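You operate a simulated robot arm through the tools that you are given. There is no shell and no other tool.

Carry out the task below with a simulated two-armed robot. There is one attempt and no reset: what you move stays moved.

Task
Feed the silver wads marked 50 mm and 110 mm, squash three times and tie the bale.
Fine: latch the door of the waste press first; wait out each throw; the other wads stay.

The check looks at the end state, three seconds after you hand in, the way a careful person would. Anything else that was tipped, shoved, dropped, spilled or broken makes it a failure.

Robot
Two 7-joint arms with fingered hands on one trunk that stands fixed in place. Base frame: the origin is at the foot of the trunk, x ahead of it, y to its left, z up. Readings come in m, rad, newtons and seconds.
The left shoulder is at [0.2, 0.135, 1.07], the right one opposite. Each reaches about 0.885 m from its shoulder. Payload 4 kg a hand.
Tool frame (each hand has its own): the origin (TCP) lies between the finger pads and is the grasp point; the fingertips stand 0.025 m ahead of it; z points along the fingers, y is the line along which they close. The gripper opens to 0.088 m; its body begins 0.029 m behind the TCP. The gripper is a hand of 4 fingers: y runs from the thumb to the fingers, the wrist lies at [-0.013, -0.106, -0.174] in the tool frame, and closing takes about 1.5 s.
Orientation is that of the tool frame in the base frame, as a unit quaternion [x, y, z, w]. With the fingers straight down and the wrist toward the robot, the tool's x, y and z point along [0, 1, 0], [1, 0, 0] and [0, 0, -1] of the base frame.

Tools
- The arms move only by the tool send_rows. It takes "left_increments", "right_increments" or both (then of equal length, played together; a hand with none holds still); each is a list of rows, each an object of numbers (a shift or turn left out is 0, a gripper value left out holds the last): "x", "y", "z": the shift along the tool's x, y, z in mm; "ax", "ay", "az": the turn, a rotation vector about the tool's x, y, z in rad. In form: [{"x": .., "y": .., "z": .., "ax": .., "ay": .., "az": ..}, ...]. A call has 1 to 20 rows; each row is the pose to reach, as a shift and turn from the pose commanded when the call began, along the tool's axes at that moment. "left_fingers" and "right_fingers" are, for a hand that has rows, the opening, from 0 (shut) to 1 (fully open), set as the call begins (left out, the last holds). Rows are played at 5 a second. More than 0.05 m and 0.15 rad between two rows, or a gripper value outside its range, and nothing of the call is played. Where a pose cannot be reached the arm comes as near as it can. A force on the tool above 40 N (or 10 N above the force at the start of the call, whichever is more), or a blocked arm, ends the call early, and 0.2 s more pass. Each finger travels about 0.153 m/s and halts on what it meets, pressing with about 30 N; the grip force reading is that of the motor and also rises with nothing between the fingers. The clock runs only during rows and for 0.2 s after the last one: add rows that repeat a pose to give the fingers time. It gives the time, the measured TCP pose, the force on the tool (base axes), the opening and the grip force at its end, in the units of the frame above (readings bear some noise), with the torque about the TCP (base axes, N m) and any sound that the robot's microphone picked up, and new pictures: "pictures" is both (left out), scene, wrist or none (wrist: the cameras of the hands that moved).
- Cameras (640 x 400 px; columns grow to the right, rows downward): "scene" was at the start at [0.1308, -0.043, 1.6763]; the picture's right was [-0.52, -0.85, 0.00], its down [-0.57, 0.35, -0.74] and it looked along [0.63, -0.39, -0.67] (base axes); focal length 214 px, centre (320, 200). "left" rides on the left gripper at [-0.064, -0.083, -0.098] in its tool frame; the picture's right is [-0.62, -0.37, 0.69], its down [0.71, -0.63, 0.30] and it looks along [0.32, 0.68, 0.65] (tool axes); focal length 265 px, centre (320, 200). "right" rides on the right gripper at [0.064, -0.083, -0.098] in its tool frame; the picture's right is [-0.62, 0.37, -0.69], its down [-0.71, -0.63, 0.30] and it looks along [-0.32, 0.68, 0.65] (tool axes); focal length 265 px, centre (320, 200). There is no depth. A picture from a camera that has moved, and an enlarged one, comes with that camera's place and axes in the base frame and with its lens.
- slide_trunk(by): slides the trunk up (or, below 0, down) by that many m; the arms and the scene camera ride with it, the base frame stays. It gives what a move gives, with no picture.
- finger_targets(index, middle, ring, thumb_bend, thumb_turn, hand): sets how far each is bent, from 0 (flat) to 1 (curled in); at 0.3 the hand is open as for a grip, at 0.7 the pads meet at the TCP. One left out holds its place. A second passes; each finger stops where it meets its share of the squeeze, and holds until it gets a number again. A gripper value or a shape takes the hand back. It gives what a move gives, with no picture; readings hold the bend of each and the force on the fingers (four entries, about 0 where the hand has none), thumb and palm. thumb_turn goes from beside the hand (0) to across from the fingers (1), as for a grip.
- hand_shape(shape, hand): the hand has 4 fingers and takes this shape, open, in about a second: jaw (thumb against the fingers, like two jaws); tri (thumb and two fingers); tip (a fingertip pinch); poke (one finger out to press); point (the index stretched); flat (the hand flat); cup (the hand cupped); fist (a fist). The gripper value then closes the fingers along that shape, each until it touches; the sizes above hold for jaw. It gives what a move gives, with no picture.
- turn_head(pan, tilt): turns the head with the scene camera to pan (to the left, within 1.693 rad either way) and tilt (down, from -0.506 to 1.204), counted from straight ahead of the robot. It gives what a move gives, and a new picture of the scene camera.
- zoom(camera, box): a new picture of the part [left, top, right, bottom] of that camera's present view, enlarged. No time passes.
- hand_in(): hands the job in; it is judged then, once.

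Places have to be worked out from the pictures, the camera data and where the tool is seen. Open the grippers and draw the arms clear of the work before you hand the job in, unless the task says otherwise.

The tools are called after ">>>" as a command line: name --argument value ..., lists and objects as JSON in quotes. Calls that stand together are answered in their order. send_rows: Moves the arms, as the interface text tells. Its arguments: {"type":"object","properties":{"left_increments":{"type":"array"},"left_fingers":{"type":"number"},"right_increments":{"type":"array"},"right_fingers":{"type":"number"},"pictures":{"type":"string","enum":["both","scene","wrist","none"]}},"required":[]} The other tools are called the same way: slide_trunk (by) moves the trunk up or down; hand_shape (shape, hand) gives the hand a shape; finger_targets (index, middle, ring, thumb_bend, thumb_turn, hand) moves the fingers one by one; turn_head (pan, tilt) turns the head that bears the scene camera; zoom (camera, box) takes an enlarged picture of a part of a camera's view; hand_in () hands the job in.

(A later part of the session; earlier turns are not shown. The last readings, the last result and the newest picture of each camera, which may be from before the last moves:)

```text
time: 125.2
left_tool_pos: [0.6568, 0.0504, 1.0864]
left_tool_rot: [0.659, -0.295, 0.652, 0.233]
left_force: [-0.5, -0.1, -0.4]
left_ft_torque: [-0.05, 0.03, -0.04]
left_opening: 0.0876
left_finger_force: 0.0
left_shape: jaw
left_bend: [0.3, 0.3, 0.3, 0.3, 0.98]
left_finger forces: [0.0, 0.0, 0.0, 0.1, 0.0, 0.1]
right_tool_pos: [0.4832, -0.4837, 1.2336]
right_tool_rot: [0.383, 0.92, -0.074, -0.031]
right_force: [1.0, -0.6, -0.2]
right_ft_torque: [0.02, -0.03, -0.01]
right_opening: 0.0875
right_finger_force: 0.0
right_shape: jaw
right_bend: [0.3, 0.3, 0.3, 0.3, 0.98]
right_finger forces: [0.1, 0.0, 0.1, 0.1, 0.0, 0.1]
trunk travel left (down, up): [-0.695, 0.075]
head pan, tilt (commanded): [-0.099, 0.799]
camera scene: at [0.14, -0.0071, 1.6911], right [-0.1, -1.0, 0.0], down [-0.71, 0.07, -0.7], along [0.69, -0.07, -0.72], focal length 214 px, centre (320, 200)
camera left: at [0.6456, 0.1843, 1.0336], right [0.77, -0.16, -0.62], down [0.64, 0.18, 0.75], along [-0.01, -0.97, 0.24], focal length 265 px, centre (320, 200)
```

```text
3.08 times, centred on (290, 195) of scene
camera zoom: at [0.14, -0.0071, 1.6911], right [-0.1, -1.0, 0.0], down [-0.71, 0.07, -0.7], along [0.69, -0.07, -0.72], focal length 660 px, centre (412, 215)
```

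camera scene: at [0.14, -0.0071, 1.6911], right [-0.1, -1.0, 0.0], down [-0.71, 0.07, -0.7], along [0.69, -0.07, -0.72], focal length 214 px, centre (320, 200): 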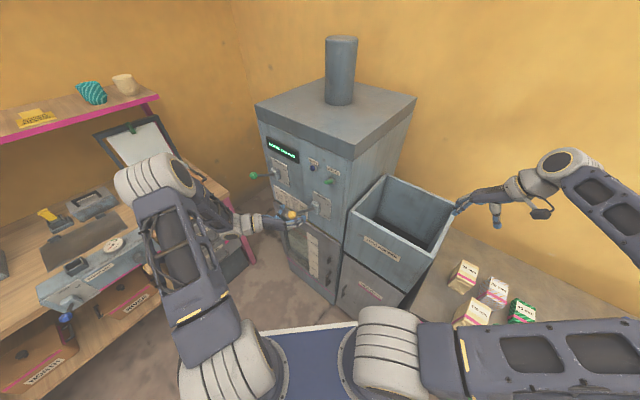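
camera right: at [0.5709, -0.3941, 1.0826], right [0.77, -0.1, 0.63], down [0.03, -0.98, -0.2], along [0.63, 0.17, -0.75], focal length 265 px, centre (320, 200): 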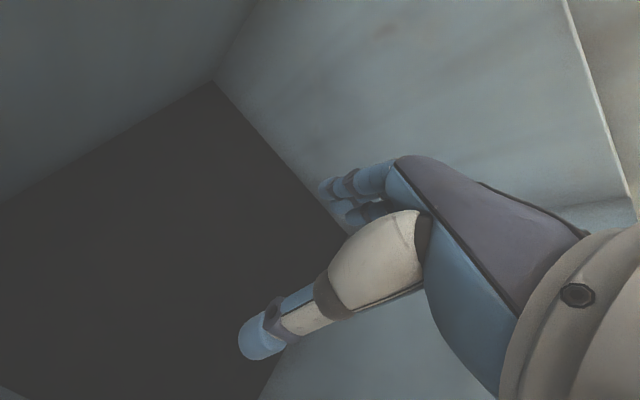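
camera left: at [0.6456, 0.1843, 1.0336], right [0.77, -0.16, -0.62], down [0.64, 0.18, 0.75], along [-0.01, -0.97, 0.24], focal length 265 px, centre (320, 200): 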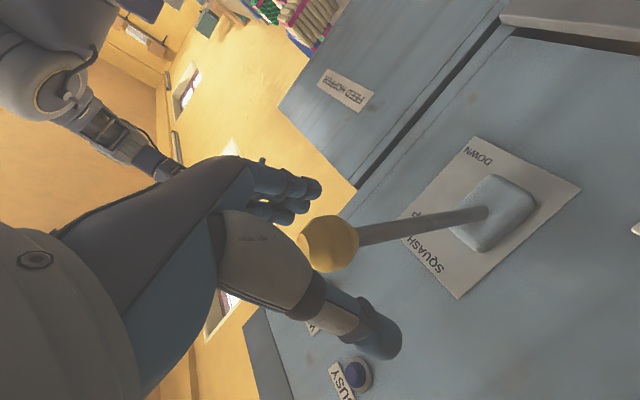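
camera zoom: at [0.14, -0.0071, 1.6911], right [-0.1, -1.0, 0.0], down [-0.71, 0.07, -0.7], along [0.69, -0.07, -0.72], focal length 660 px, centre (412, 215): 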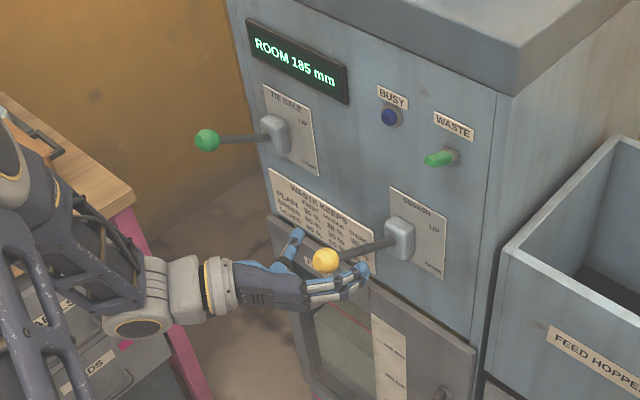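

The ball sits between thumb and fingers, right at the grasp point. Close the jaws on it.

>>> send_rows --left_increments '[{"z": 4}, {"z": 4}, {"z": 4}, {"z": 4}, {"z": 4}, {"z": 4}, {"z": 4}, {"z": 4}]' --left_fingers 0.0 --pictures "both"

>>> zoom --camera "scene" --box '[220, 130, 360, 260]'

```text
time: 127.0
left_tool_pos: [0.6597, 0.0486, 1.0863]
left_tool_rot: [0.658, -0.294, 0.653, 0.232]
left_force: [20.5, -3.2, -7.3]
left_ft_torque: [0.07, -0.01, 0.09]
left_opening: 0.0152
left_finger_force: 30.1
left_shape: jaw
left_bend: [0.74, 0.71, 0.7, 0.76, 1.0]
left_finger forces: [15.3, 4.0, 0.1, 0.0, 29.0, 0.0]
right_tool_pos: [0.4839, -0.4847, 1.2329]
right_tool_rot: [0.383, 0.92, -0.075, -0.031]
right_force: [0.6, 0.2, 0.6]
right_ft_torque: [-0.01, 0.01, 0.01]
right_opening: 0.0875
right_finger_force: 0.1
right_shape: jaw
right_bend: [0.3, 0.3, 0.3, 0.3, 0.98]
right_finger forces: [0.0, 0.0, 0.1, 0.1, 0.0, 0.0]
trunk travel left (down, up): [-0.695, 0.075]
head pan, tilt (commanded): [-0.099, 0.799]
camera scene: at [0.1412, -0.0074, 1.691], right [-0.1, -1.0, 0.0], down [-0.71, 0.07, -0.7], along [0.69, -0.07, -0.72], focal length 214 px, centre (320, 200)
camera left: at [0.6491, 0.1813, 1.0325], right [0.77, -0.16, -0.62], down [0.64, 0.18, 0.75], along [-0.01, -0.97, 0.24], focal length 265 px, centre (320, 200)
```

scene: 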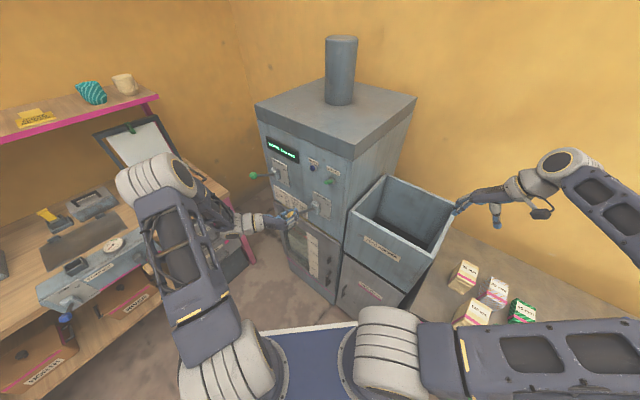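
left: 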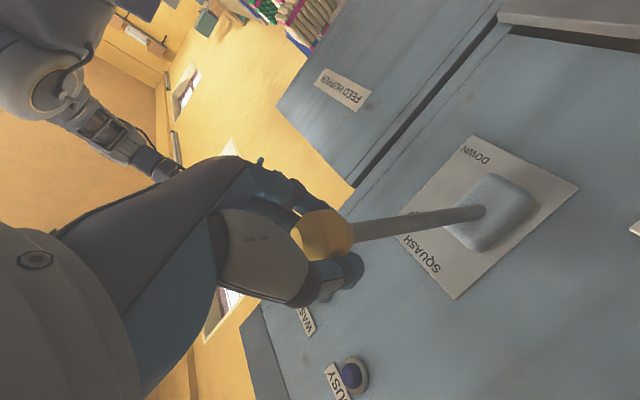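

```text
3.08 times, centred on (290, 195) of scene
camera zoom: at [0.1412, -0.0074, 1.691], right [-0.1, -1.0, 0.0], down [-0.71, 0.07, -0.7], along [0.69, -0.07, -0.72], focal length 660 px, centre (412, 215)
```

zoom: 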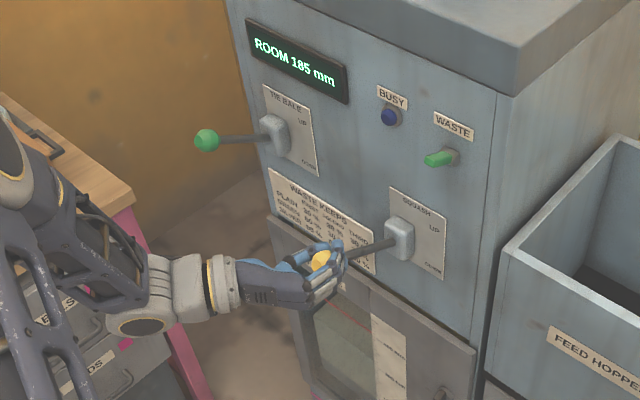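

The hand has captured the lever just behind the ball. I pull it down along its arc in small steps, first to horizontal.

>>> send_rows --left_increments '[{"x": -18, "z": -9}, {"x": -37, "z": -16}, {"x": -57, "z": -20}, {"x": -77, "z": -21}]' --pictures "scene"

>>> zoom --camera "scene" --box '[220, 130, 360, 260]'

```text
time: 128.2
left_tool_pos: [0.6477, 0.064, 1.0144]
left_tool_rot: [0.653, -0.293, 0.657, 0.237]
left_force: [13.4, -16.9, 9.5]
left_ft_torque: [-0.32, -0.1, 0.17]
left_opening: 0.0137
left_finger_force: 29.4
left_shape: jaw
left_bend: [0.73, 0.72, 0.7, 0.77, 1.0]
left_finger forces: [24.4, 6.4, 0.1, 0.0, 22.2, 0.0]
right_tool_pos: [0.4838, -0.4841, 1.2331]
right_tool_rot: [0.384, 0.92, -0.074, -0.031]
right_force: [-0.1, 0.5, 0.0]
right_ft_torque: [0.01, 0.01, 0.01]
right_opening: 0.0876
right_finger_force: 0.0
right_shape: jaw
right_bend: [0.3, 0.3, 0.3, 0.3, 0.98]
right_finger forces: [0.1, 0.0, 0.0, 0.0, 0.0, 0.1]
trunk travel left (down, up): [-0.695, 0.075]
head pan, tilt (commanded): [-0.099, 0.799]
stopped in row 4 (left hand): the force on the tool passed its limit at 41 N (the readings are from after the stop); the commanded pose is now the measured one
camera scene: at [0.1404, -0.008, 1.6912], right [-0.1, -1.0, 0.0], down [-0.71, 0.07, -0.7], along [0.69, -0.07, -0.72], focal length 214 px, centre (320, 200)
```

scene: 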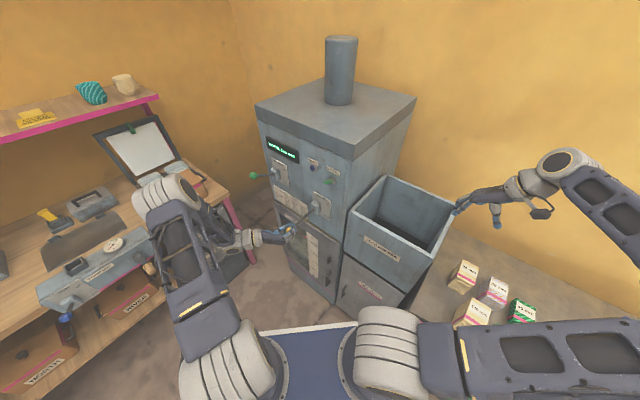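

```text
3.08 times, centred on (290, 195) of scene
camera zoom: at [0.1404, -0.008, 1.6912], right [-0.1, -1.0, 0.0], down [-0.71, 0.07, -0.7], along [0.69, -0.07, -0.72], focal length 660 px, centre (412, 215)
```

zoom: 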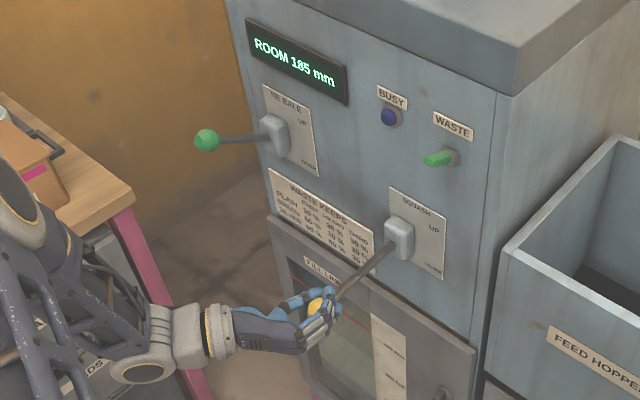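

The lever is now about horizontal; my outward arc was a bit too large (21 N pull). I continue down, easing inward.

>>> send_rows --left_increments '[{"x": -8, "z": 6}, {"x": -25, "z": 7}, {"x": -43, "z": 10}, {"x": -62, "z": 16}, {"x": -80, "z": 24}]' --pictures "scene"

>>> zoom --camera "scene" --box '[220, 130, 360, 260]'

```text
time: 129.4
left_tool_pos: [0.6636, 0.0518, 0.9461]
left_tool_rot: [0.647, -0.292, 0.661, 0.244]
left_force: [-8.5, -6.0, 20.5]
left_ft_torque: [-0.49, -0.22, -0.06]
left_opening: 0.0148
left_finger_force: 29.6
left_shape: jaw
left_bend: [0.73, 0.73, 0.7, 0.8, 1.0]
left_finger forces: [24.1, 20.0, 0.0, 0.1, 19.9, 0.0]
right_tool_pos: [0.4831, -0.485, 1.2335]
right_tool_rot: [0.383, 0.92, -0.074, -0.03]
right_force: [-0.1, 0.1, 0.8]
right_ft_torque: [-0.01, 0.0, 0.01]
right_opening: 0.0877
right_finger_force: 0.0
right_shape: jaw
right_bend: [0.3, 0.3, 0.3, 0.3, 0.98]
right_finger forces: [0.0, 0.0, 0.0, 0.1, 0.0, 0.0]
trunk travel left (down, up): [-0.695, 0.075]
head pan, tilt (commanded): [-0.099, 0.799]
stopped in row 5 (left hand): the force on the tool passed its limit at 57 N (the readings are from after the stop); the commanded pose is now the measured one
camera scene: at [0.1391, -0.0075, 1.6912], right [-0.1, -1.0, 0.0], down [-0.71, 0.07, -0.7], along [0.69, -0.07, -0.72], focal length 214 px, centre (320, 200)
```

scene: 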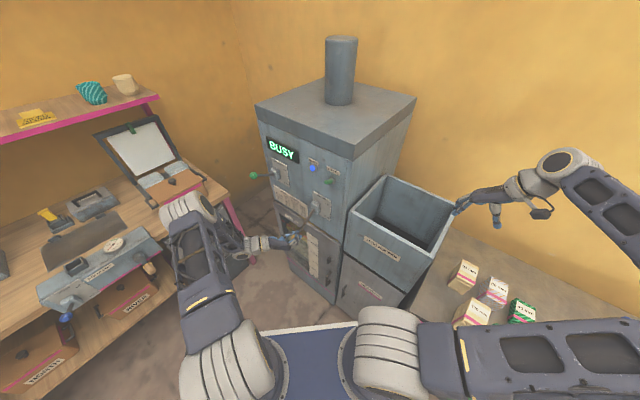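

```text
3.08 times, centred on (290, 195) of scene
camera zoom: at [0.1391, -0.0075, 1.6912], right [-0.1, -1.0, 0.0], down [-0.71, 0.07, -0.7], along [0.69, -0.07, -0.72], focal length 660 px, centre (412, 215)
```

zoom: 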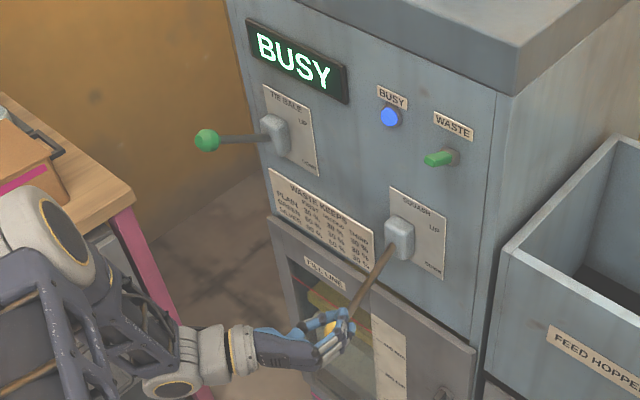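

BUSY lit up: the first throw is running. I hold still and wait it out.

>>> send_rows --left_increments '[{"x": 0}, {"x": 0}, {"x": 0}, {"x": 0}, {"x": 0}, {"x": 0}, {"x": 0}, {"x": 0}, {"x": 0}, {"x": 0}, {"x": 0}, {"x": 0}, {"x": 0}, {"x": 0}, {"x": 0}, {"x": 0}, {"x": 0}, {"x": 0}, {"x": 0}, {"x": 0}]' --pictures "none"

>>> zoom --camera "scene" --box '[220, 130, 360, 260]'

```text
time: 133.6
left_tool_pos: [0.6652, 0.053, 0.9449]
left_tool_rot: [0.648, -0.29, 0.661, 0.246]
left_force: [-5.8, -14.7, 27.4]
left_ft_torque: [-0.66, -0.24, -0.07]
left_opening: 0.0146
left_finger_force: 29.7
left_shape: jaw
left_bend: [0.73, 0.73, 0.7, 0.8, 1.0]
left_finger forces: [27.6, 23.2, 0.0, 0.1, 20.1, 0.0]
right_tool_pos: [0.4829, -0.4838, 1.2339]
right_tool_rot: [0.383, 0.92, -0.074, -0.03]
right_force: [-0.4, -0.1, 0.4]
right_ft_torque: [0.01, -0.04, 0.02]
right_opening: 0.0876
right_finger_force: 0.1
right_shape: jaw
right_bend: [0.3, 0.3, 0.3, 0.3, 0.98]
right_finger forces: [0.0, 0.0, 0.0, 0.1, 0.0, 0.0]
trunk travel left (down, up): [-0.695, 0.075]
head pan, tilt (commanded): [-0.099, 0.799]
```

```text
3.08 times, centred on (290, 195) of scene
camera zoom: at [0.1391, -0.0078, 1.6913], right [-0.1, -1.0, 0.0], down [-0.71, 0.07, -0.7], along [0.69, -0.07, -0.72], focal length 660 px, centre (412, 215)
```

zoom: 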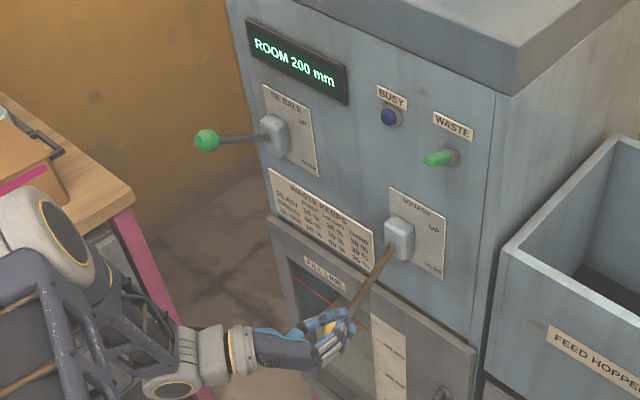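

First throw is finished: BUSY off, ROOM 200 mm. Now I raise the lever back to UP along the arc.

>>> send_rows --left_increments '[{"x": 20, "z": -5}, {"x": 40, "z": -9}, {"x": 60, "z": -12}, {"x": 80, "z": -12}, {"x": 100, "z": -10}, {"x": 120, "z": -6}, {"x": 138, "z": -1}]' --pictures "none"

>>> zoom --camera "scene" --box '[220, 130, 360, 260]'

```text
time: 135.2
left_tool_pos: [0.6598, 0.0489, 1.0791]
left_tool_rot: [0.651, -0.292, 0.658, 0.241]
left_force: [26.8, -4.9, -9.3]
left_ft_torque: [0.12, -0.1, 0.01]
left_opening: 0.014
left_finger_force: 29.5
left_shape: jaw
left_bend: [0.74, 0.73, 0.7, 0.78, 1.0]
left_finger forces: [15.1, 0.0, 0.0, 0.0, 30.6, 0.1]
right_tool_pos: [0.4854, -0.4853, 1.2327]
right_tool_rot: [0.383, 0.92, -0.075, -0.031]
right_force: [-0.8, -0.4, 0.9]
right_ft_torque: [0.01, 0.04, -0.02]
right_opening: 0.0876
right_finger_force: 0.1
right_shape: jaw
right_bend: [0.3, 0.3, 0.3, 0.3, 0.98]
right_finger forces: [0.0, 0.1, 0.0, 0.0, 0.0, 0.0]
trunk travel left (down, up): [-0.695, 0.075]
head pan, tilt (commanded): [-0.099, 0.799]
```

```text
3.08 times, centred on (290, 195) of scene
camera zoom: at [0.1418, -0.0074, 1.6907], right [-0.1, -0.99, 0.0], down [-0.71, 0.07, -0.7], along [0.69, -0.07, -0.72], focal length 660 px, centre (412, 215)
```

zoom: 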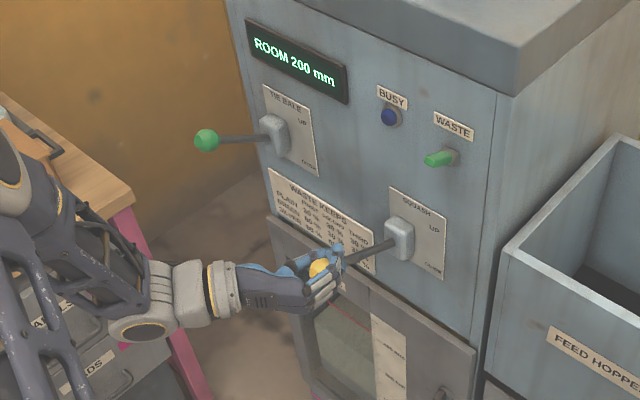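

The lever is nearly at UP; I push it up the last ~9 mm and look again.

>>> send_rows --left_increments '[{"x": 5, "z": 0}, {"x": 10, "z": 1}]' --pictures "none"

>>> zoom --camera "scene" --box '[220, 130, 360, 260]'

```text
time: 135.8
left_tool_pos: [0.6557, 0.0456, 1.0899]
left_tool_rot: [0.649, -0.291, 0.658, 0.245]
left_force: [0.3, -0.6, 3.1]
left_ft_torque: [0.03, -0.02, 0.0]
left_opening: 0.0111
left_finger_force: 29.4
left_shape: jaw
left_bend: [0.74, 0.73, 0.7, 0.83, 1.0]
left_finger forces: [0.1, 0.0, 0.0, 0.0, 1.8, 0.0]
right_tool_pos: [0.4834, -0.4841, 1.2355]
right_tool_rot: [0.383, 0.92, -0.076, -0.031]
right_force: [0.2, 0.6, 0.3]
right_ft_torque: [0.03, 0.02, 0.0]
right_opening: 0.0876
right_finger_force: 0.1
right_shape: jaw
right_bend: [0.3, 0.3, 0.3, 0.3, 0.98]
right_finger forces: [0.0, 0.0, 0.0, 0.1, 0.1, 0.0]
trunk travel left (down, up): [-0.695, 0.075]
head pan, tilt (commanded): [-0.099, 0.799]
```

```text
3.08 times, centred on (290, 195) of scene
camera zoom: at [0.1397, -0.0072, 1.6915], right [-0.1, -1.0, 0.0], down [-0.71, 0.07, -0.7], along [0.69, -0.07, -0.72], focal length 660 px, centre (412, 215)
```

zoom: 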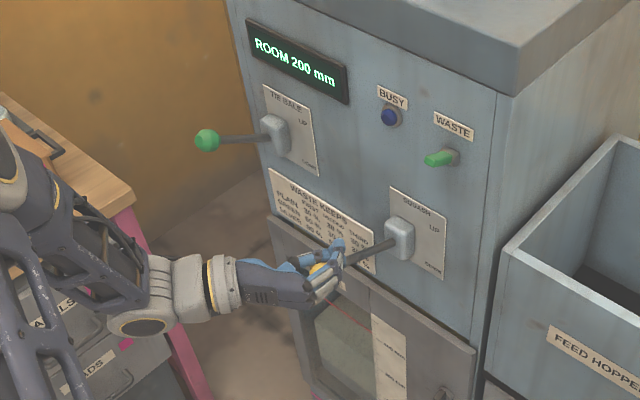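

The grip force vanished: the fingers slipped off the shaft. Let me see through the wrist camera.

>>> zoom --camera "left" --box '[180, 100, 580, 350]'

>>> zoom --camera "scene" --box '[270, 190, 340, 240]'

```text
1.60 times, centred on (380, 225) of left
camera zoom: at [0.648, 0.1775, 1.0339], right [0.77, -0.19, -0.6], down [0.63, 0.19, 0.75], along [-0.03, -0.96, 0.27], focal length 425 px, centre (224, 160)
```

zoom: 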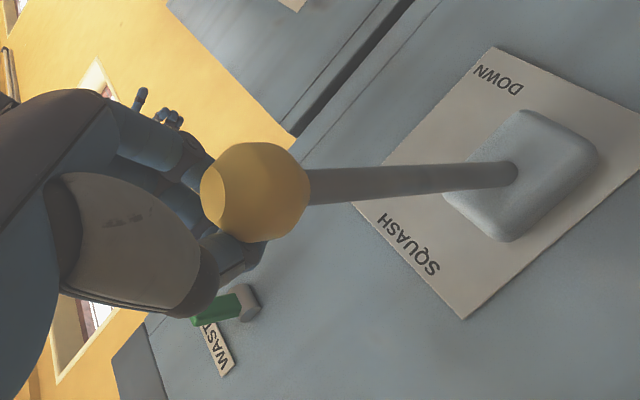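

```text
8.00 times, centred on (305, 215) of scene
camera zoom: at [0.1397, -0.0072, 1.6915], right [-0.1, -1.0, 0.0], down [-0.71, 0.07, -0.7], along [0.69, -0.07, -0.72], focal length 1716 px, centre (440, 80)
```

zoom: 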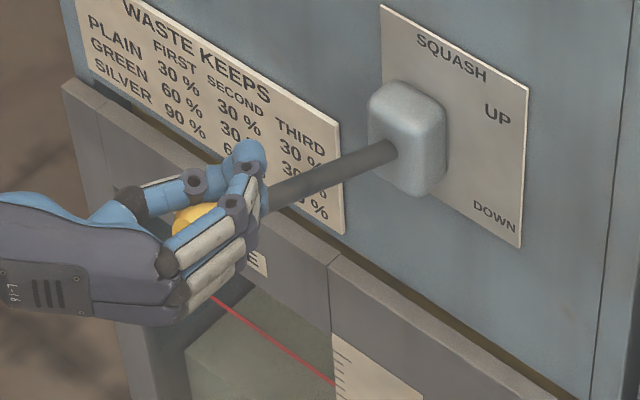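

The fingers are just above the shaft, with the lever ~5° short of full UP. I open, lower ~18 mm to re-centre on the ball, and re-grip.

>>> send_rows --left_increments '[{"x": 0}, {"x": 0}, {"x": 0}, {"x": 0}, {"x": 0}, {"x": 0}, {"x": -6}, {"x": -12}, {"x": -18}]' --left_fingers 1.0 --pictures "wrist"

>>> zoom --camera "left" --box '[180, 100, 580, 350]'

>>> zoom --camera "scene" --box '[220, 130, 360, 260]'

```text
time: 137.8
left_tool_pos: [0.6598, 0.0468, 1.0731]
left_tool_rot: [0.65, -0.292, 0.659, 0.242]
left_force: [-1.1, -0.9, -0.7]
left_ft_torque: [0.03, 0.0, 0.0]
left_opening: 0.0876
left_finger_force: 0.1
left_shape: jaw
left_bend: [0.3, 0.3, 0.3, 0.3, 0.98]
left_finger forces: [0.0, 0.0, 0.0, 0.0, 0.0, 0.0]
right_tool_pos: [0.4836, -0.4839, 1.2337]
right_tool_rot: [0.384, 0.92, -0.075, -0.031]
right_force: [0.8, 0.4, 0.5]
right_ft_torque: [0.03, 0.01, 0.01]
right_opening: 0.0876
right_finger_force: 0.0
right_shape: jaw
right_bend: [0.3, 0.3, 0.3, 0.3, 0.98]
right_finger forces: [0.1, 0.1, 0.0, 0.0, 0.1, 0.0]
trunk travel left (down, up): [-0.695, 0.075]
head pan, tilt (commanded): [-0.099, 0.799]
camera left: at [0.6505, 0.1778, 1.0153], right [0.78, -0.18, -0.6], down [0.63, 0.19, 0.75], along [-0.02, -0.96, 0.27], focal length 265 px, centre (320, 200)
```

left: 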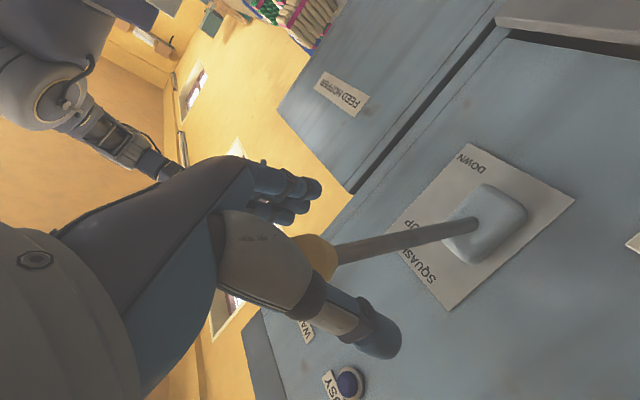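

```text
1.60 times, centred on (380, 225) of left
camera zoom: at [0.6505, 0.1778, 1.0153], right [0.78, -0.18, -0.6], down [0.63, 0.19, 0.75], along [-0.02, -0.96, 0.27], focal length 425 px, centre (224, 160)
```

zoom: 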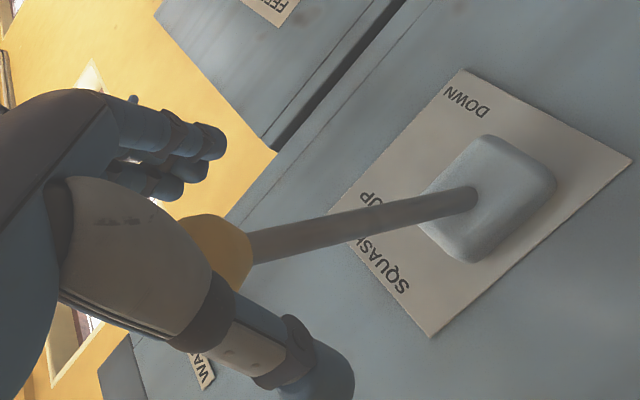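

```text
3.08 times, centred on (290, 195) of scene
camera zoom: at [0.1401, -0.0073, 1.6911], right [-0.1, -1.0, 0.0], down [-0.71, 0.07, -0.7], along [0.69, -0.07, -0.72], focal length 660 px, centre (412, 215)
```

zoom: 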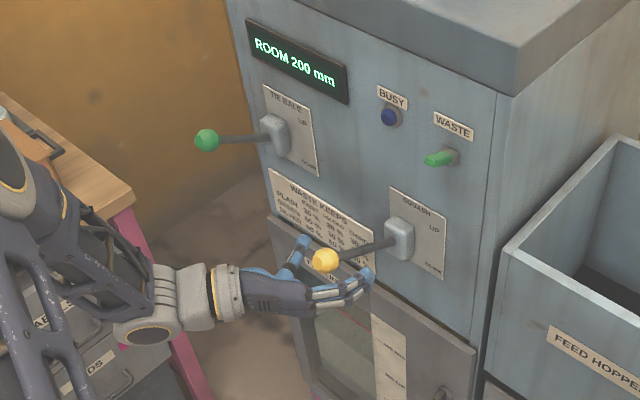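

The lever springs back to UP by itself when released. I re-centre on the ball (12 mm up) and close the jaws for the second throw.

>>> send_rows --left_increments '[{"x": 6}, {"x": 12}]' --pictures "none"

>>> send_rows --left_increments '[{"z": 2}, {"z": 2}, {"z": 2}, {"z": 2}, {"z": 2}, {"z": 2}, {"z": 2}, {"z": 2}]' --left_fingers 0.0 --pictures "none"

>>> zoom --camera "scene" --box '[220, 130, 360, 260]'

```text
time: 138.4
left_tool_pos: [0.6594, 0.0449, 1.0831]
left_tool_rot: [0.65, -0.292, 0.659, 0.242]
left_force: [0.3, -0.3, -0.3]
left_ft_torque: [0.03, 0.0, 0.02]
left_opening: 0.0878
left_finger_force: 0.0
left_shape: jaw
left_bend: [0.3, 0.3, 0.3, 0.3, 0.98]
left_finger forces: [0.0, 0.0, 0.0, 0.1, 0.0, 0.0]
right_tool_pos: [0.4826, -0.4837, 1.2336]
right_tool_rot: [0.383, 0.92, -0.075, -0.029]
right_force: [-1.0, 0.4, 0.7]
right_ft_torque: [0.02, 0.0, 0.0]
right_opening: 0.088
right_finger_force: 0.0
right_shape: jaw
right_bend: [0.3, 0.3, 0.3, 0.3, 0.98]
right_finger forces: [0.1, 0.0, 0.0, 0.0, 0.1, 0.0]
trunk travel left (down, up): [-0.695, 0.075]
head pan, tilt (commanded): [-0.099, 0.799]
```

```text
time: 140.2
left_tool_pos: [0.6617, 0.0447, 1.0848]
left_tool_rot: [0.649, -0.292, 0.659, 0.242]
left_force: [16.2, -5.2, -6.0]
left_ft_torque: [-0.02, 0.0, -0.09]
left_opening: 0.0141
left_finger_force: 30.2
left_shape: jaw
left_bend: [0.73, 0.7, 0.7, 0.78, 1.0]
left_finger forces: [13.8, 4.1, 0.0, 0.0, 28.5, 0.0]
right_tool_pos: [0.4837, -0.4849, 1.2324]
right_tool_rot: [0.383, 0.92, -0.075, -0.031]
right_force: [0.0, 0.3, -0.5]
right_ft_torque: [0.02, -0.03, -0.02]
right_opening: 0.0878
right_finger_force: 0.0
right_shape: jaw
right_bend: [0.3, 0.3, 0.3, 0.3, 0.98]
right_finger forces: [0.0, 0.0, 0.0, 0.0, 0.0, 0.0]
trunk travel left (down, up): [-0.695, 0.075]
head pan, tilt (commanded): [-0.099, 0.799]
```

```text
3.08 times, centred on (290, 195) of scene
camera zoom: at [0.141, -0.0074, 1.691], right [-0.1, -1.0, 0.0], down [-0.71, 0.07, -0.7], along [0.69, -0.07, -0.72], focal length 660 px, centre (412, 215)
```

zoom: 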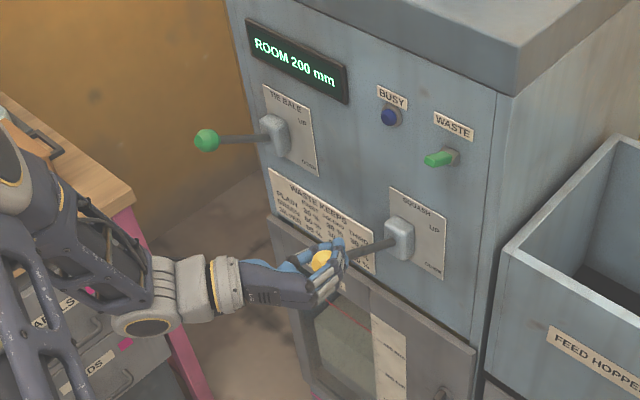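

Gripped. I pull down for the second throw along a corrected arc.

>>> send_rows --left_increments '[{"x": -18, "z": -5}, {"x": -36, "z": -9}, {"x": -54, "z": -12}, {"x": -72, "z": -13}, {"x": -90, "z": -11}, {"x": -108, "z": -7}, {"x": -126, "z": -1}, {"x": -141, "z": 5}]' --pictures "none"

>>> zoom --camera "scene" --box '[220, 130, 360, 260]'

```text
time: 141.9
left_tool_pos: [0.6651, 0.0474, 0.9537]
left_tool_rot: [0.645, -0.291, 0.661, 0.251]
left_force: [-17.9, -1.6, 17.1]
left_ft_torque: [-0.31, -0.05, -0.39]
left_opening: 0.0099
left_finger_force: 29.6
left_shape: jaw
left_bend: [0.73, 0.71, 0.7, 0.86, 1.0]
left_finger forces: [25.8, 0.0, 0.1, 0.0, 0.0, 0.1]
right_tool_pos: [0.4829, -0.4843, 1.2333]
right_tool_rot: [0.383, 0.92, -0.075, -0.031]
right_force: [-0.7, 0.4, -0.6]
right_ft_torque: [-0.02, -0.02, 0.01]
right_opening: 0.0877
right_finger_force: 0.0
right_shape: jaw
right_bend: [0.3, 0.3, 0.3, 0.3, 0.98]
right_finger forces: [0.0, 0.0, 0.0, 0.0, 0.1, 0.1]
trunk travel left (down, up): [-0.695, 0.075]
head pan, tilt (commanded): [-0.099, 0.799]
stopped in row 8 (left hand): the force on the tool passed its limit at 53 N (the readings are from after the stop); the commanded pose is now the measured one
```

```text
3.08 times, centred on (290, 195) of scene
camera zoom: at [0.1388, -0.0072, 1.6913], right [-0.1, -1.0, 0.0], down [-0.71, 0.07, -0.7], along [0.69, -0.07, -0.72], focal length 660 px, centre (412, 215)
```

zoom: 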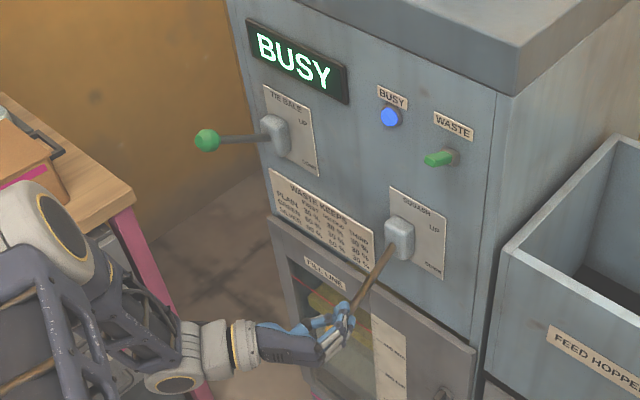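

Second throw is running (BUSY). I hold and wait.

>>> send_rows --left_increments '[{"x": 0}, {"x": 0}, {"x": 0}, {"x": 0}, {"x": 0}, {"x": 0}, {"x": 0}, {"x": 0}, {"x": 0}, {"x": 0}, {"x": 0}, {"x": 0}, {"x": 0}, {"x": 0}, {"x": 0}, {"x": 0}, {"x": 0}, {"x": 0}, {"x": 0}, {"x": 0}]' --pictures "none"

>>> zoom --camera "scene" --box '[220, 130, 360, 260]'

```text
time: 146.1
left_tool_pos: [0.666, 0.0481, 0.9554]
left_tool_rot: [0.646, -0.291, 0.661, 0.249]
left_force: [-22.8, -5.8, 23.4]
left_ft_torque: [-0.43, -0.04, -0.55]
left_opening: 0.0097
left_finger_force: 29.9
left_shape: jaw
left_bend: [0.73, 0.71, 0.7, 0.86, 1.0]
left_finger forces: [28.9, 0.0, 0.0, 0.0, 21.7, 0.0]
right_tool_pos: [0.4827, -0.4846, 1.2334]
right_tool_rot: [0.384, 0.92, -0.075, -0.029]
right_force: [0.2, -0.4, -0.9]
right_ft_torque: [0.03, -0.02, 0.02]
right_opening: 0.0875
right_finger_force: 0.0
right_shape: jaw
right_bend: [0.3, 0.3, 0.3, 0.3, 0.98]
right_finger forces: [0.1, 0.0, 0.0, 0.0, 0.0, 0.1]
trunk travel left (down, up): [-0.695, 0.075]
head pan, tilt (commanded): [-0.099, 0.799]
```

```text
3.08 times, centred on (290, 195) of scene
camera zoom: at [0.1386, -0.0075, 1.6913], right [-0.1, -1.0, 0.0], down [-0.71, 0.07, -0.7], along [0.69, -0.07, -0.72], focal length 660 px, centre (412, 215)
```

zoom: 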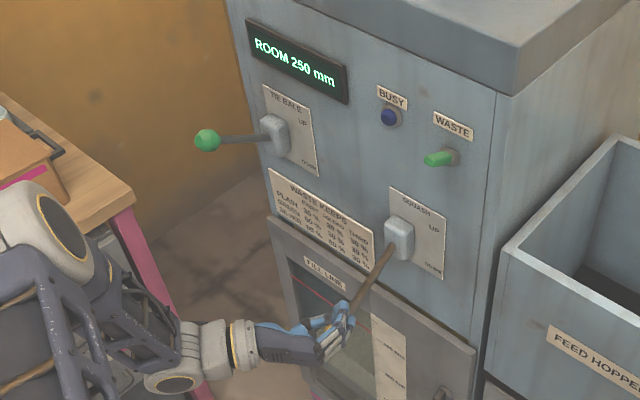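

Second throw done (ROOM 250 mm, BUSY off). I guide the lever back up most of the way, then open the fingers so it finishes UP.

>>> send_rows --left_increments '[{"x": 20, "z": -6}, {"x": 40, "z": -10}, {"x": 60, "z": -12}, {"x": 80, "z": -12}, {"x": 100, "z": -10}, {"x": 118, "z": -6}]' --pictures "none"

>>> send_rows --left_increments '[{"x": 0}, {"x": 0}, {"x": 0}, {"x": 0}, {"x": 0}, {"x": 0}]' --left_fingers 1.0 --pictures "wrist"

>>> zoom --camera "scene" --box '[220, 130, 360, 260]'

```text
time: 147.5
left_tool_pos: [0.659, 0.0476, 1.0703]
left_tool_rot: [0.647, -0.29, 0.661, 0.246]
left_force: [7.0, 1.5, 3.1]
left_ft_torque: [0.03, -0.01, -0.04]
left_opening: 0.0095
left_finger_force: 29.7
left_shape: jaw
left_bend: [0.73, 0.71, 0.7, 0.85, 1.0]
left_finger forces: [0.1, 0.0, 0.0, 0.0, 6.2, 0.0]
right_tool_pos: [0.4826, -0.4838, 1.2333]
right_tool_rot: [0.383, 0.92, -0.075, -0.031]
right_force: [0.6, -0.2, -1.0]
right_ft_torque: [-0.02, -0.02, 0.03]
right_opening: 0.0876
right_finger_force: 0.0
right_shape: jaw
right_bend: [0.3, 0.3, 0.3, 0.3, 0.98]
right_finger forces: [0.0, 0.0, 0.0, 0.0, 0.0, 0.0]
trunk travel left (down, up): [-0.695, 0.075]
head pan, tilt (commanded): [-0.099, 0.799]
```

```text
time: 148.9
left_tool_pos: [0.6589, 0.047, 1.0704]
left_tool_rot: [0.646, -0.291, 0.66, 0.248]
left_force: [-0.3, 0.5, -0.5]
left_ft_torque: [-0.01, 0.0, 0.0]
left_opening: 0.0875
left_finger_force: 0.1
left_shape: jaw
left_bend: [0.3, 0.3, 0.3, 0.3, 0.98]
left_finger forces: [0.0, 0.0, 0.0, 0.1, 0.0, 0.1]
right_tool_pos: [0.4834, -0.4856, 1.233]
right_tool_rot: [0.383, 0.92, -0.075, -0.031]
right_force: [-1.2, -0.1, -0.5]
right_ft_torque: [-0.05, -0.01, -0.03]
right_opening: 0.0878
right_finger_force: 0.1
right_shape: jaw
right_bend: [0.3, 0.3, 0.3, 0.3, 0.98]
right_finger forces: [0.1, 0.0, 0.0, 0.0, 0.0, 0.0]
trunk travel left (down, up): [-0.695, 0.075]
head pan, tilt (commanded): [-0.099, 0.799]
camera left: at [0.6507, 0.1783, 1.0125], right [0.78, -0.2, -0.6], down [0.63, 0.2, 0.75], along [-0.03, -0.96, 0.28], focal length 265 px, centre (320, 200)
```

left: 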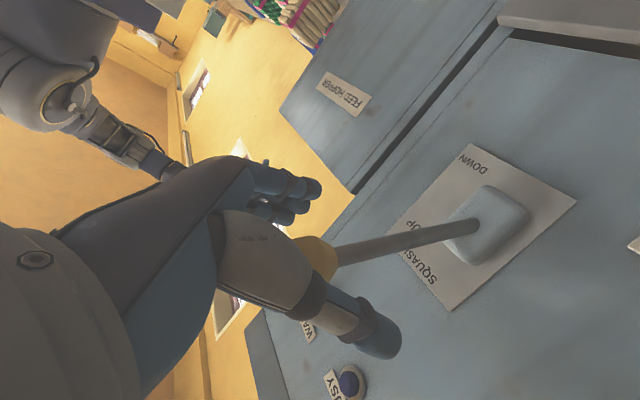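

```text
3.08 times, centred on (290, 195) of scene
camera zoom: at [0.1401, -0.0072, 1.6911], right [-0.1, -1.0, 0.0], down [-0.71, 0.07, -0.7], along [0.69, -0.07, -0.72], focal length 660 px, centre (412, 215)
```

zoom: 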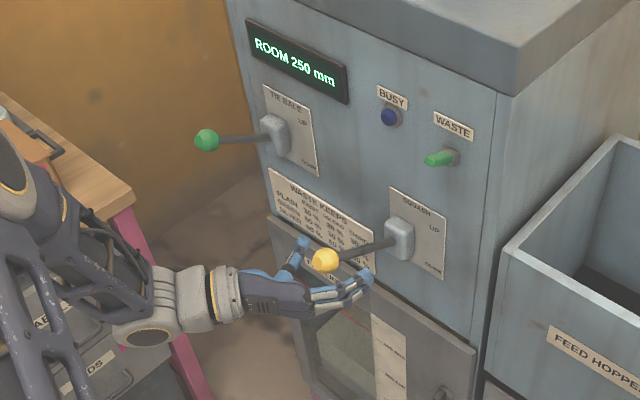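

Lever is back UP. Re-centre 14 mm up and grip for the third throw.

>>> send_rows --left_increments '[{"x": 7, "z": 1}, {"x": 14, "z": 2}]' --pictures "none"

>>> send_rows --left_increments '[{"z": 1}, {"z": 1}, {"z": 1}, {"z": 1}, {"z": 1}, {"z": 1}, {"z": 1}, {"z": 1}]' --left_fingers 0.0 --pictures "wrist"

```text
time: 149.5
left_tool_pos: [0.6599, 0.0441, 1.0849]
left_tool_rot: [0.647, -0.291, 0.66, 0.248]
left_force: [0.6, 0.1, 0.2]
left_ft_torque: [0.03, -0.01, 0.02]
left_opening: 0.0878
left_finger_force: 0.1
left_shape: jaw
left_bend: [0.3, 0.3, 0.3, 0.3, 0.98]
left_finger forces: [0.0, 0.2, 0.0, 0.1, 0.1, 0.0]
right_tool_pos: [0.4838, -0.4841, 1.2332]
right_tool_rot: [0.384, 0.92, -0.075, -0.03]
right_force: [-0.4, 0.1, 0.3]
right_ft_torque: [-0.03, -0.02, -0.02]
right_opening: 0.0878
right_finger_force: 0.1
right_shape: jaw
right_bend: [0.3, 0.3, 0.3, 0.3, 0.98]
right_finger forces: [0.0, 0.0, 0.0, 0.0, 0.0, 0.0]
trunk travel left (down, up): [-0.695, 0.075]
head pan, tilt (commanded): [-0.099, 0.799]
```

```text
time: 151.3
left_tool_pos: [0.6603, 0.0432, 1.0842]
left_tool_rot: [0.647, -0.291, 0.66, 0.246]
left_force: [16.3, -6.6, -6.8]
left_ft_torque: [0.02, 0.0, -0.13]
left_opening: 0.013
left_finger_force: 30.0
left_shape: jaw
left_bend: [0.72, 0.7, 0.7, 0.77, 1.0]
left_finger forces: [16.2, 4.5, 0.0, 0.0, 28.7, 0.1]
right_tool_pos: [0.4842, -0.4849, 1.2319]
right_tool_rot: [0.383, 0.92, -0.075, -0.031]
right_force: [-0.1, -0.7, 1.1]
right_ft_torque: [-0.01, 0.02, -0.04]
right_opening: 0.0879
right_finger_force: 0.1
right_shape: jaw
right_bend: [0.3, 0.3, 0.3, 0.3, 0.98]
right_finger forces: [0.0, 0.0, 0.0, 0.1, 0.0, 0.1]
trunk travel left (down, up): [-0.695, 0.075]
head pan, tilt (commanded): [-0.099, 0.799]
camera left: at [0.6529, 0.1753, 1.0255], right [0.78, -0.2, -0.6], down [0.63, 0.2, 0.75], along [-0.03, -0.96, 0.28], focal length 265 px, centre (320, 200)
```

left: 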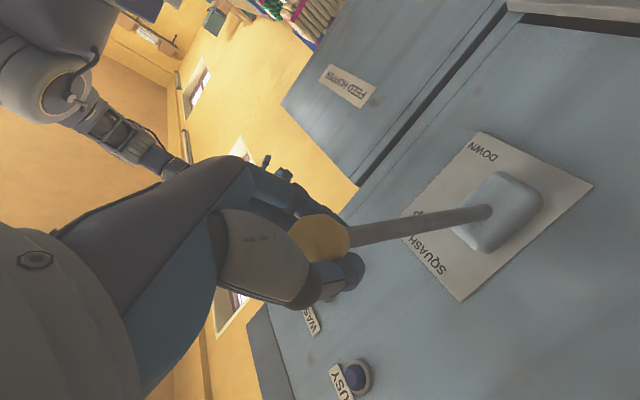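

Gripped well. I pull down for the third throw.

>>> send_rows --left_increments '[{"x": -18, "z": -5}, {"x": -36, "z": -9}, {"x": -54, "z": -12}, {"x": -72, "z": -13}, {"x": -90, "z": -11}, {"x": -108, "z": -7}, {"x": -126, "z": -1}, {"x": -141, "z": 5}]' --pictures "none"

>>> zoom --camera "scene" --box '[220, 130, 360, 260]'

```text
time: 153.1
left_tool_pos: [0.6636, 0.048, 0.9559]
left_tool_rot: [0.641, -0.29, 0.663, 0.256]
left_force: [-16.5, -1.9, 16.4]
left_ft_torque: [-0.29, -0.03, -0.37]
left_opening: 0.0093
left_finger_force: 30.1
left_shape: jaw
left_bend: [0.72, 0.71, 0.7, 0.86, 1.0]
left_finger forces: [26.6, 0.0, 0.0, 0.0, 17.9, 0.0]
right_tool_pos: [0.4825, -0.4844, 1.2336]
right_tool_rot: [0.382, 0.921, -0.075, -0.03]
right_force: [0.2, 0.4, -0.8]
right_ft_torque: [0.0, 0.02, 0.02]
right_opening: 0.0879
right_finger_force: 0.0
right_shape: jaw
right_bend: [0.3, 0.3, 0.3, 0.3, 0.98]
right_finger forces: [0.1, 0.0, 0.1, 0.1, 0.0, 0.0]
trunk travel left (down, up): [-0.695, 0.075]
head pan, tilt (commanded): [-0.099, 0.799]
stopped in row 8 (left hand): the force on the tool passed its limit at 51 N (the readings are from after the stop); the commanded pose is now the measured one
```

```text
3.08 times, centred on (290, 195) of scene
camera zoom: at [0.1389, -0.0073, 1.6912], right [-0.1, -1.0, 0.0], down [-0.71, 0.07, -0.7], along [0.69, -0.07, -0.72], focal length 660 px, centre (412, 215)
```

zoom: 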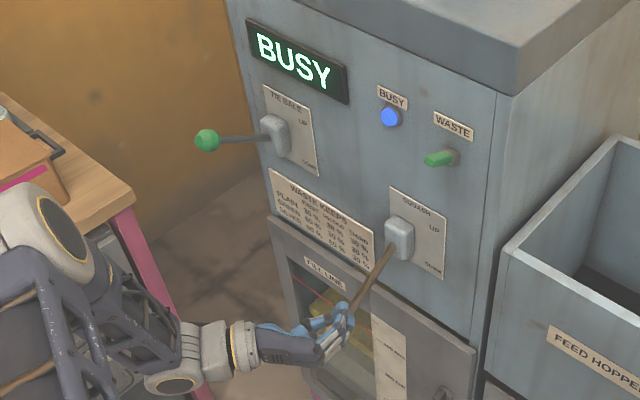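

Third throw is running (BUSY). I hold and wait it out.

>>> send_rows --left_increments '[{"x": 0}, {"x": 0}, {"x": 0}, {"x": 0}, {"x": 0}, {"x": 0}, {"x": 0}, {"x": 0}, {"x": 0}, {"x": 0}, {"x": 0}, {"x": 0}, {"x": 0}, {"x": 0}, {"x": 0}, {"x": 0}, {"x": 0}, {"x": 0}, {"x": 0}, {"x": 0}]' --pictures "none"

>>> zoom --camera "scene" --box '[220, 130, 360, 260]'

```text
time: 157.3
left_tool_pos: [0.6663, 0.0485, 0.9553]
left_tool_rot: [0.642, -0.289, 0.663, 0.254]
left_force: [-22.3, -8.3, 24.7]
left_ft_torque: [-0.46, -0.01, -0.52]
left_opening: 0.0086
left_finger_force: 29.9
left_shape: jaw
left_bend: [0.72, 0.71, 0.7, 0.86, 1.0]
left_finger forces: [30.5, 0.0, 0.0, 0.0, 22.2, 0.1]
right_tool_pos: [0.4817, -0.4849, 1.2344]
right_tool_rot: [0.383, 0.92, -0.074, -0.03]
right_force: [0.1, -1.3, 0.4]
right_ft_torque: [-0.02, -0.01, 0.02]
right_opening: 0.0877
right_finger_force: 0.1
right_shape: jaw
right_bend: [0.3, 0.3, 0.3, 0.3, 0.98]
right_finger forces: [0.0, 0.0, 0.1, 0.0, 0.0, 0.0]
trunk travel left (down, up): [-0.695, 0.075]
head pan, tilt (commanded): [-0.099, 0.799]
```

```text
3.08 times, centred on (290, 195) of scene
camera zoom: at [0.1386, -0.0076, 1.6913], right [-0.1, -1.0, 0.0], down [-0.71, 0.07, -0.7], along [0.69, -0.07, -0.72], focal length 660 px, centre (412, 215)
```

zoom: 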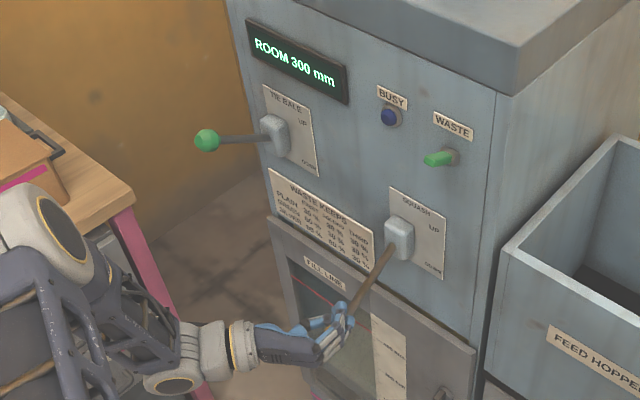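

Third throw is done (ROOM 300 mm). I guide the squash lever back up and release it.

>>> send_rows --left_increments '[{"x": 20, "z": -6}, {"x": 40, "z": -10}, {"x": 60, "z": -12}, {"x": 80, "z": -12}, {"x": 100, "z": -10}, {"x": 118, "z": -6}]' --pictures "none"

>>> send_rows --left_increments '[{"x": 0}, {"x": 0}, {"x": 0}, {"x": 0}, {"x": 0}, {"x": 0}]' --left_fingers 1.0 --pictures "none"

>>> zoom --camera "scene" --box '[220, 130, 360, 260]'

```text
time: 158.7
left_tool_pos: [0.6583, 0.0499, 1.0688]
left_tool_rot: [0.644, -0.289, 0.662, 0.251]
left_force: [6.1, -0.4, 2.4]
left_ft_torque: [0.01, -0.01, -0.04]
left_opening: 0.0085
left_finger_force: 30.1
left_shape: jaw
left_bend: [0.72, 0.71, 0.7, 0.85, 1.0]
left_finger forces: [0.9, 0.1, 0.0, 0.1, 5.3, 0.0]
right_tool_pos: [0.4843, -0.4841, 1.2327]
right_tool_rot: [0.383, 0.92, -0.076, -0.031]
right_force: [0.3, -0.3, -0.2]
right_ft_torque: [-0.02, 0.0, 0.02]
right_opening: 0.0877
right_finger_force: 0.1
right_shape: jaw
right_bend: [0.3, 0.3, 0.3, 0.3, 0.98]
right_finger forces: [0.0, 0.0, 0.1, 0.1, 0.0, 0.0]
trunk travel left (down, up): [-0.695, 0.075]
head pan, tilt (commanded): [-0.099, 0.799]
```

```text
time: 160.1
left_tool_pos: [0.6567, 0.0481, 1.0695]
left_tool_rot: [0.643, -0.29, 0.662, 0.253]
left_force: [0.2, -0.4, 0.2]
left_ft_torque: [-0.04, 0.01, -0.01]
left_opening: 0.0875
left_finger_force: 0.2
left_shape: jaw
left_bend: [0.3, 0.3, 0.3, 0.3, 0.98]
left_finger forces: [0.0, 0.0, 0.0, 0.0, 0.0, 0.0]
right_tool_pos: [0.4834, -0.4849, 1.2328]
right_tool_rot: [0.384, 0.92, -0.075, -0.031]
right_force: [-0.1, -1.1, 0.5]
right_ft_torque: [0.0, 0.0, -0.03]
right_opening: 0.0877
right_finger_force: 0.0
right_shape: jaw
right_bend: [0.3, 0.3, 0.3, 0.3, 0.98]
right_finger forces: [0.0, 0.0, 0.0, 0.1, 0.1, 0.0]
trunk travel left (down, up): [-0.695, 0.075]
head pan, tilt (commanded): [-0.099, 0.799]
```

```text
3.08 times, centred on (290, 195) of scene
camera zoom: at [0.1401, -0.0072, 1.6911], right [-0.1, -1.0, 0.0], down [-0.71, 0.07, -0.7], along [0.69, -0.07, -0.72], focal length 660 px, centre (412, 215)
```

zoom: 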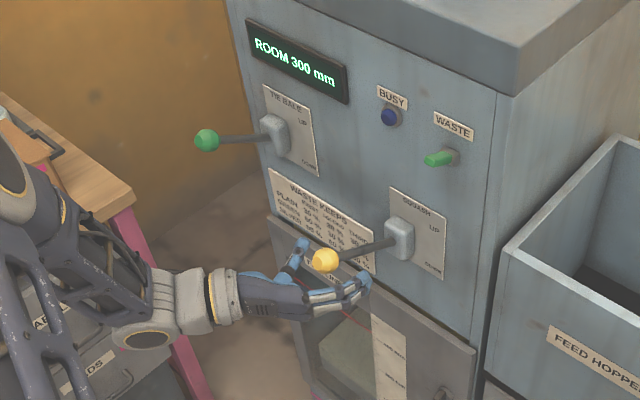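

All three squashes are done and the lever is UP. Next the TIE BALE lever (green ball ≈ (0.845,0.195,1.134)). I back the left hand straight off the squash lever first.

>>> send_rows --left_increments '[{"z": -30}, {"z": -60}, {"z": -90}, {"z": -115}]' --pictures "both"

```text
time: 161.1
left_tool_pos: [0.5745, 0.1305, 1.0692]
left_tool_rot: [0.643, -0.289, 0.662, 0.253]
left_force: [-0.3, -0.2, -0.1]
left_ft_torque: [-0.01, -0.01, 0.02]
left_opening: 0.0876
left_finger_force: 0.1
left_shape: jaw
left_bend: [0.3, 0.3, 0.3, 0.3, 0.98]
left_finger forces: [0.1, 0.1, 0.0, 0.1, 0.0, 0.0]
right_tool_pos: [0.4831, -0.4848, 1.2335]
right_tool_rot: [0.382, 0.921, -0.074, -0.031]
right_force: [0.9, -1.1, -0.2]
right_ft_torque: [0.0, 0.02, -0.01]
right_opening: 0.0875
right_finger_force: 0.1
right_shape: jaw
right_bend: [0.3, 0.3, 0.3, 0.3, 0.98]
right_finger forces: [0.0, 0.1, 0.0, 0.1, 0.0, 0.0]
trunk travel left (down, up): [-0.695, 0.075]
head pan, tilt (commanded): [-0.099, 0.799]
camera scene: at [0.1403, -0.0075, 1.6911], right [-0.1, -0.99, 0.0], down [-0.71, 0.07, -0.7], along [0.69, -0.07, -0.72], focal length 214 px, centre (320, 200)
camera left: at [0.5688, 0.2614, 1.0094], right [0.78, -0.21, -0.59], down [0.63, 0.2, 0.75], along [-0.04, -0.96, 0.29], focal length 265 px, centre (320, 200)
```

scene: 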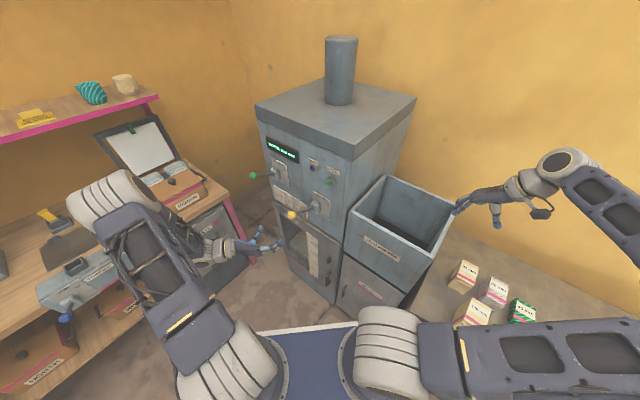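
left: 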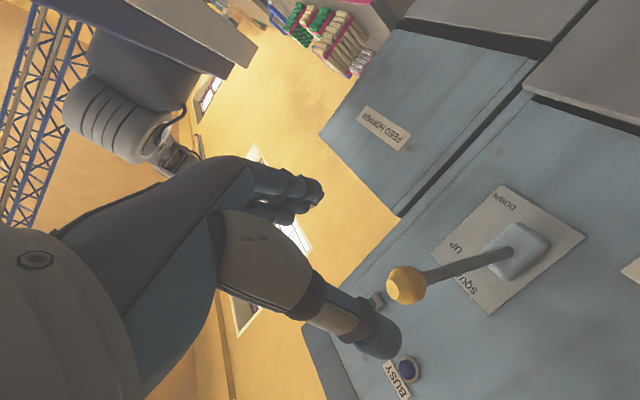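

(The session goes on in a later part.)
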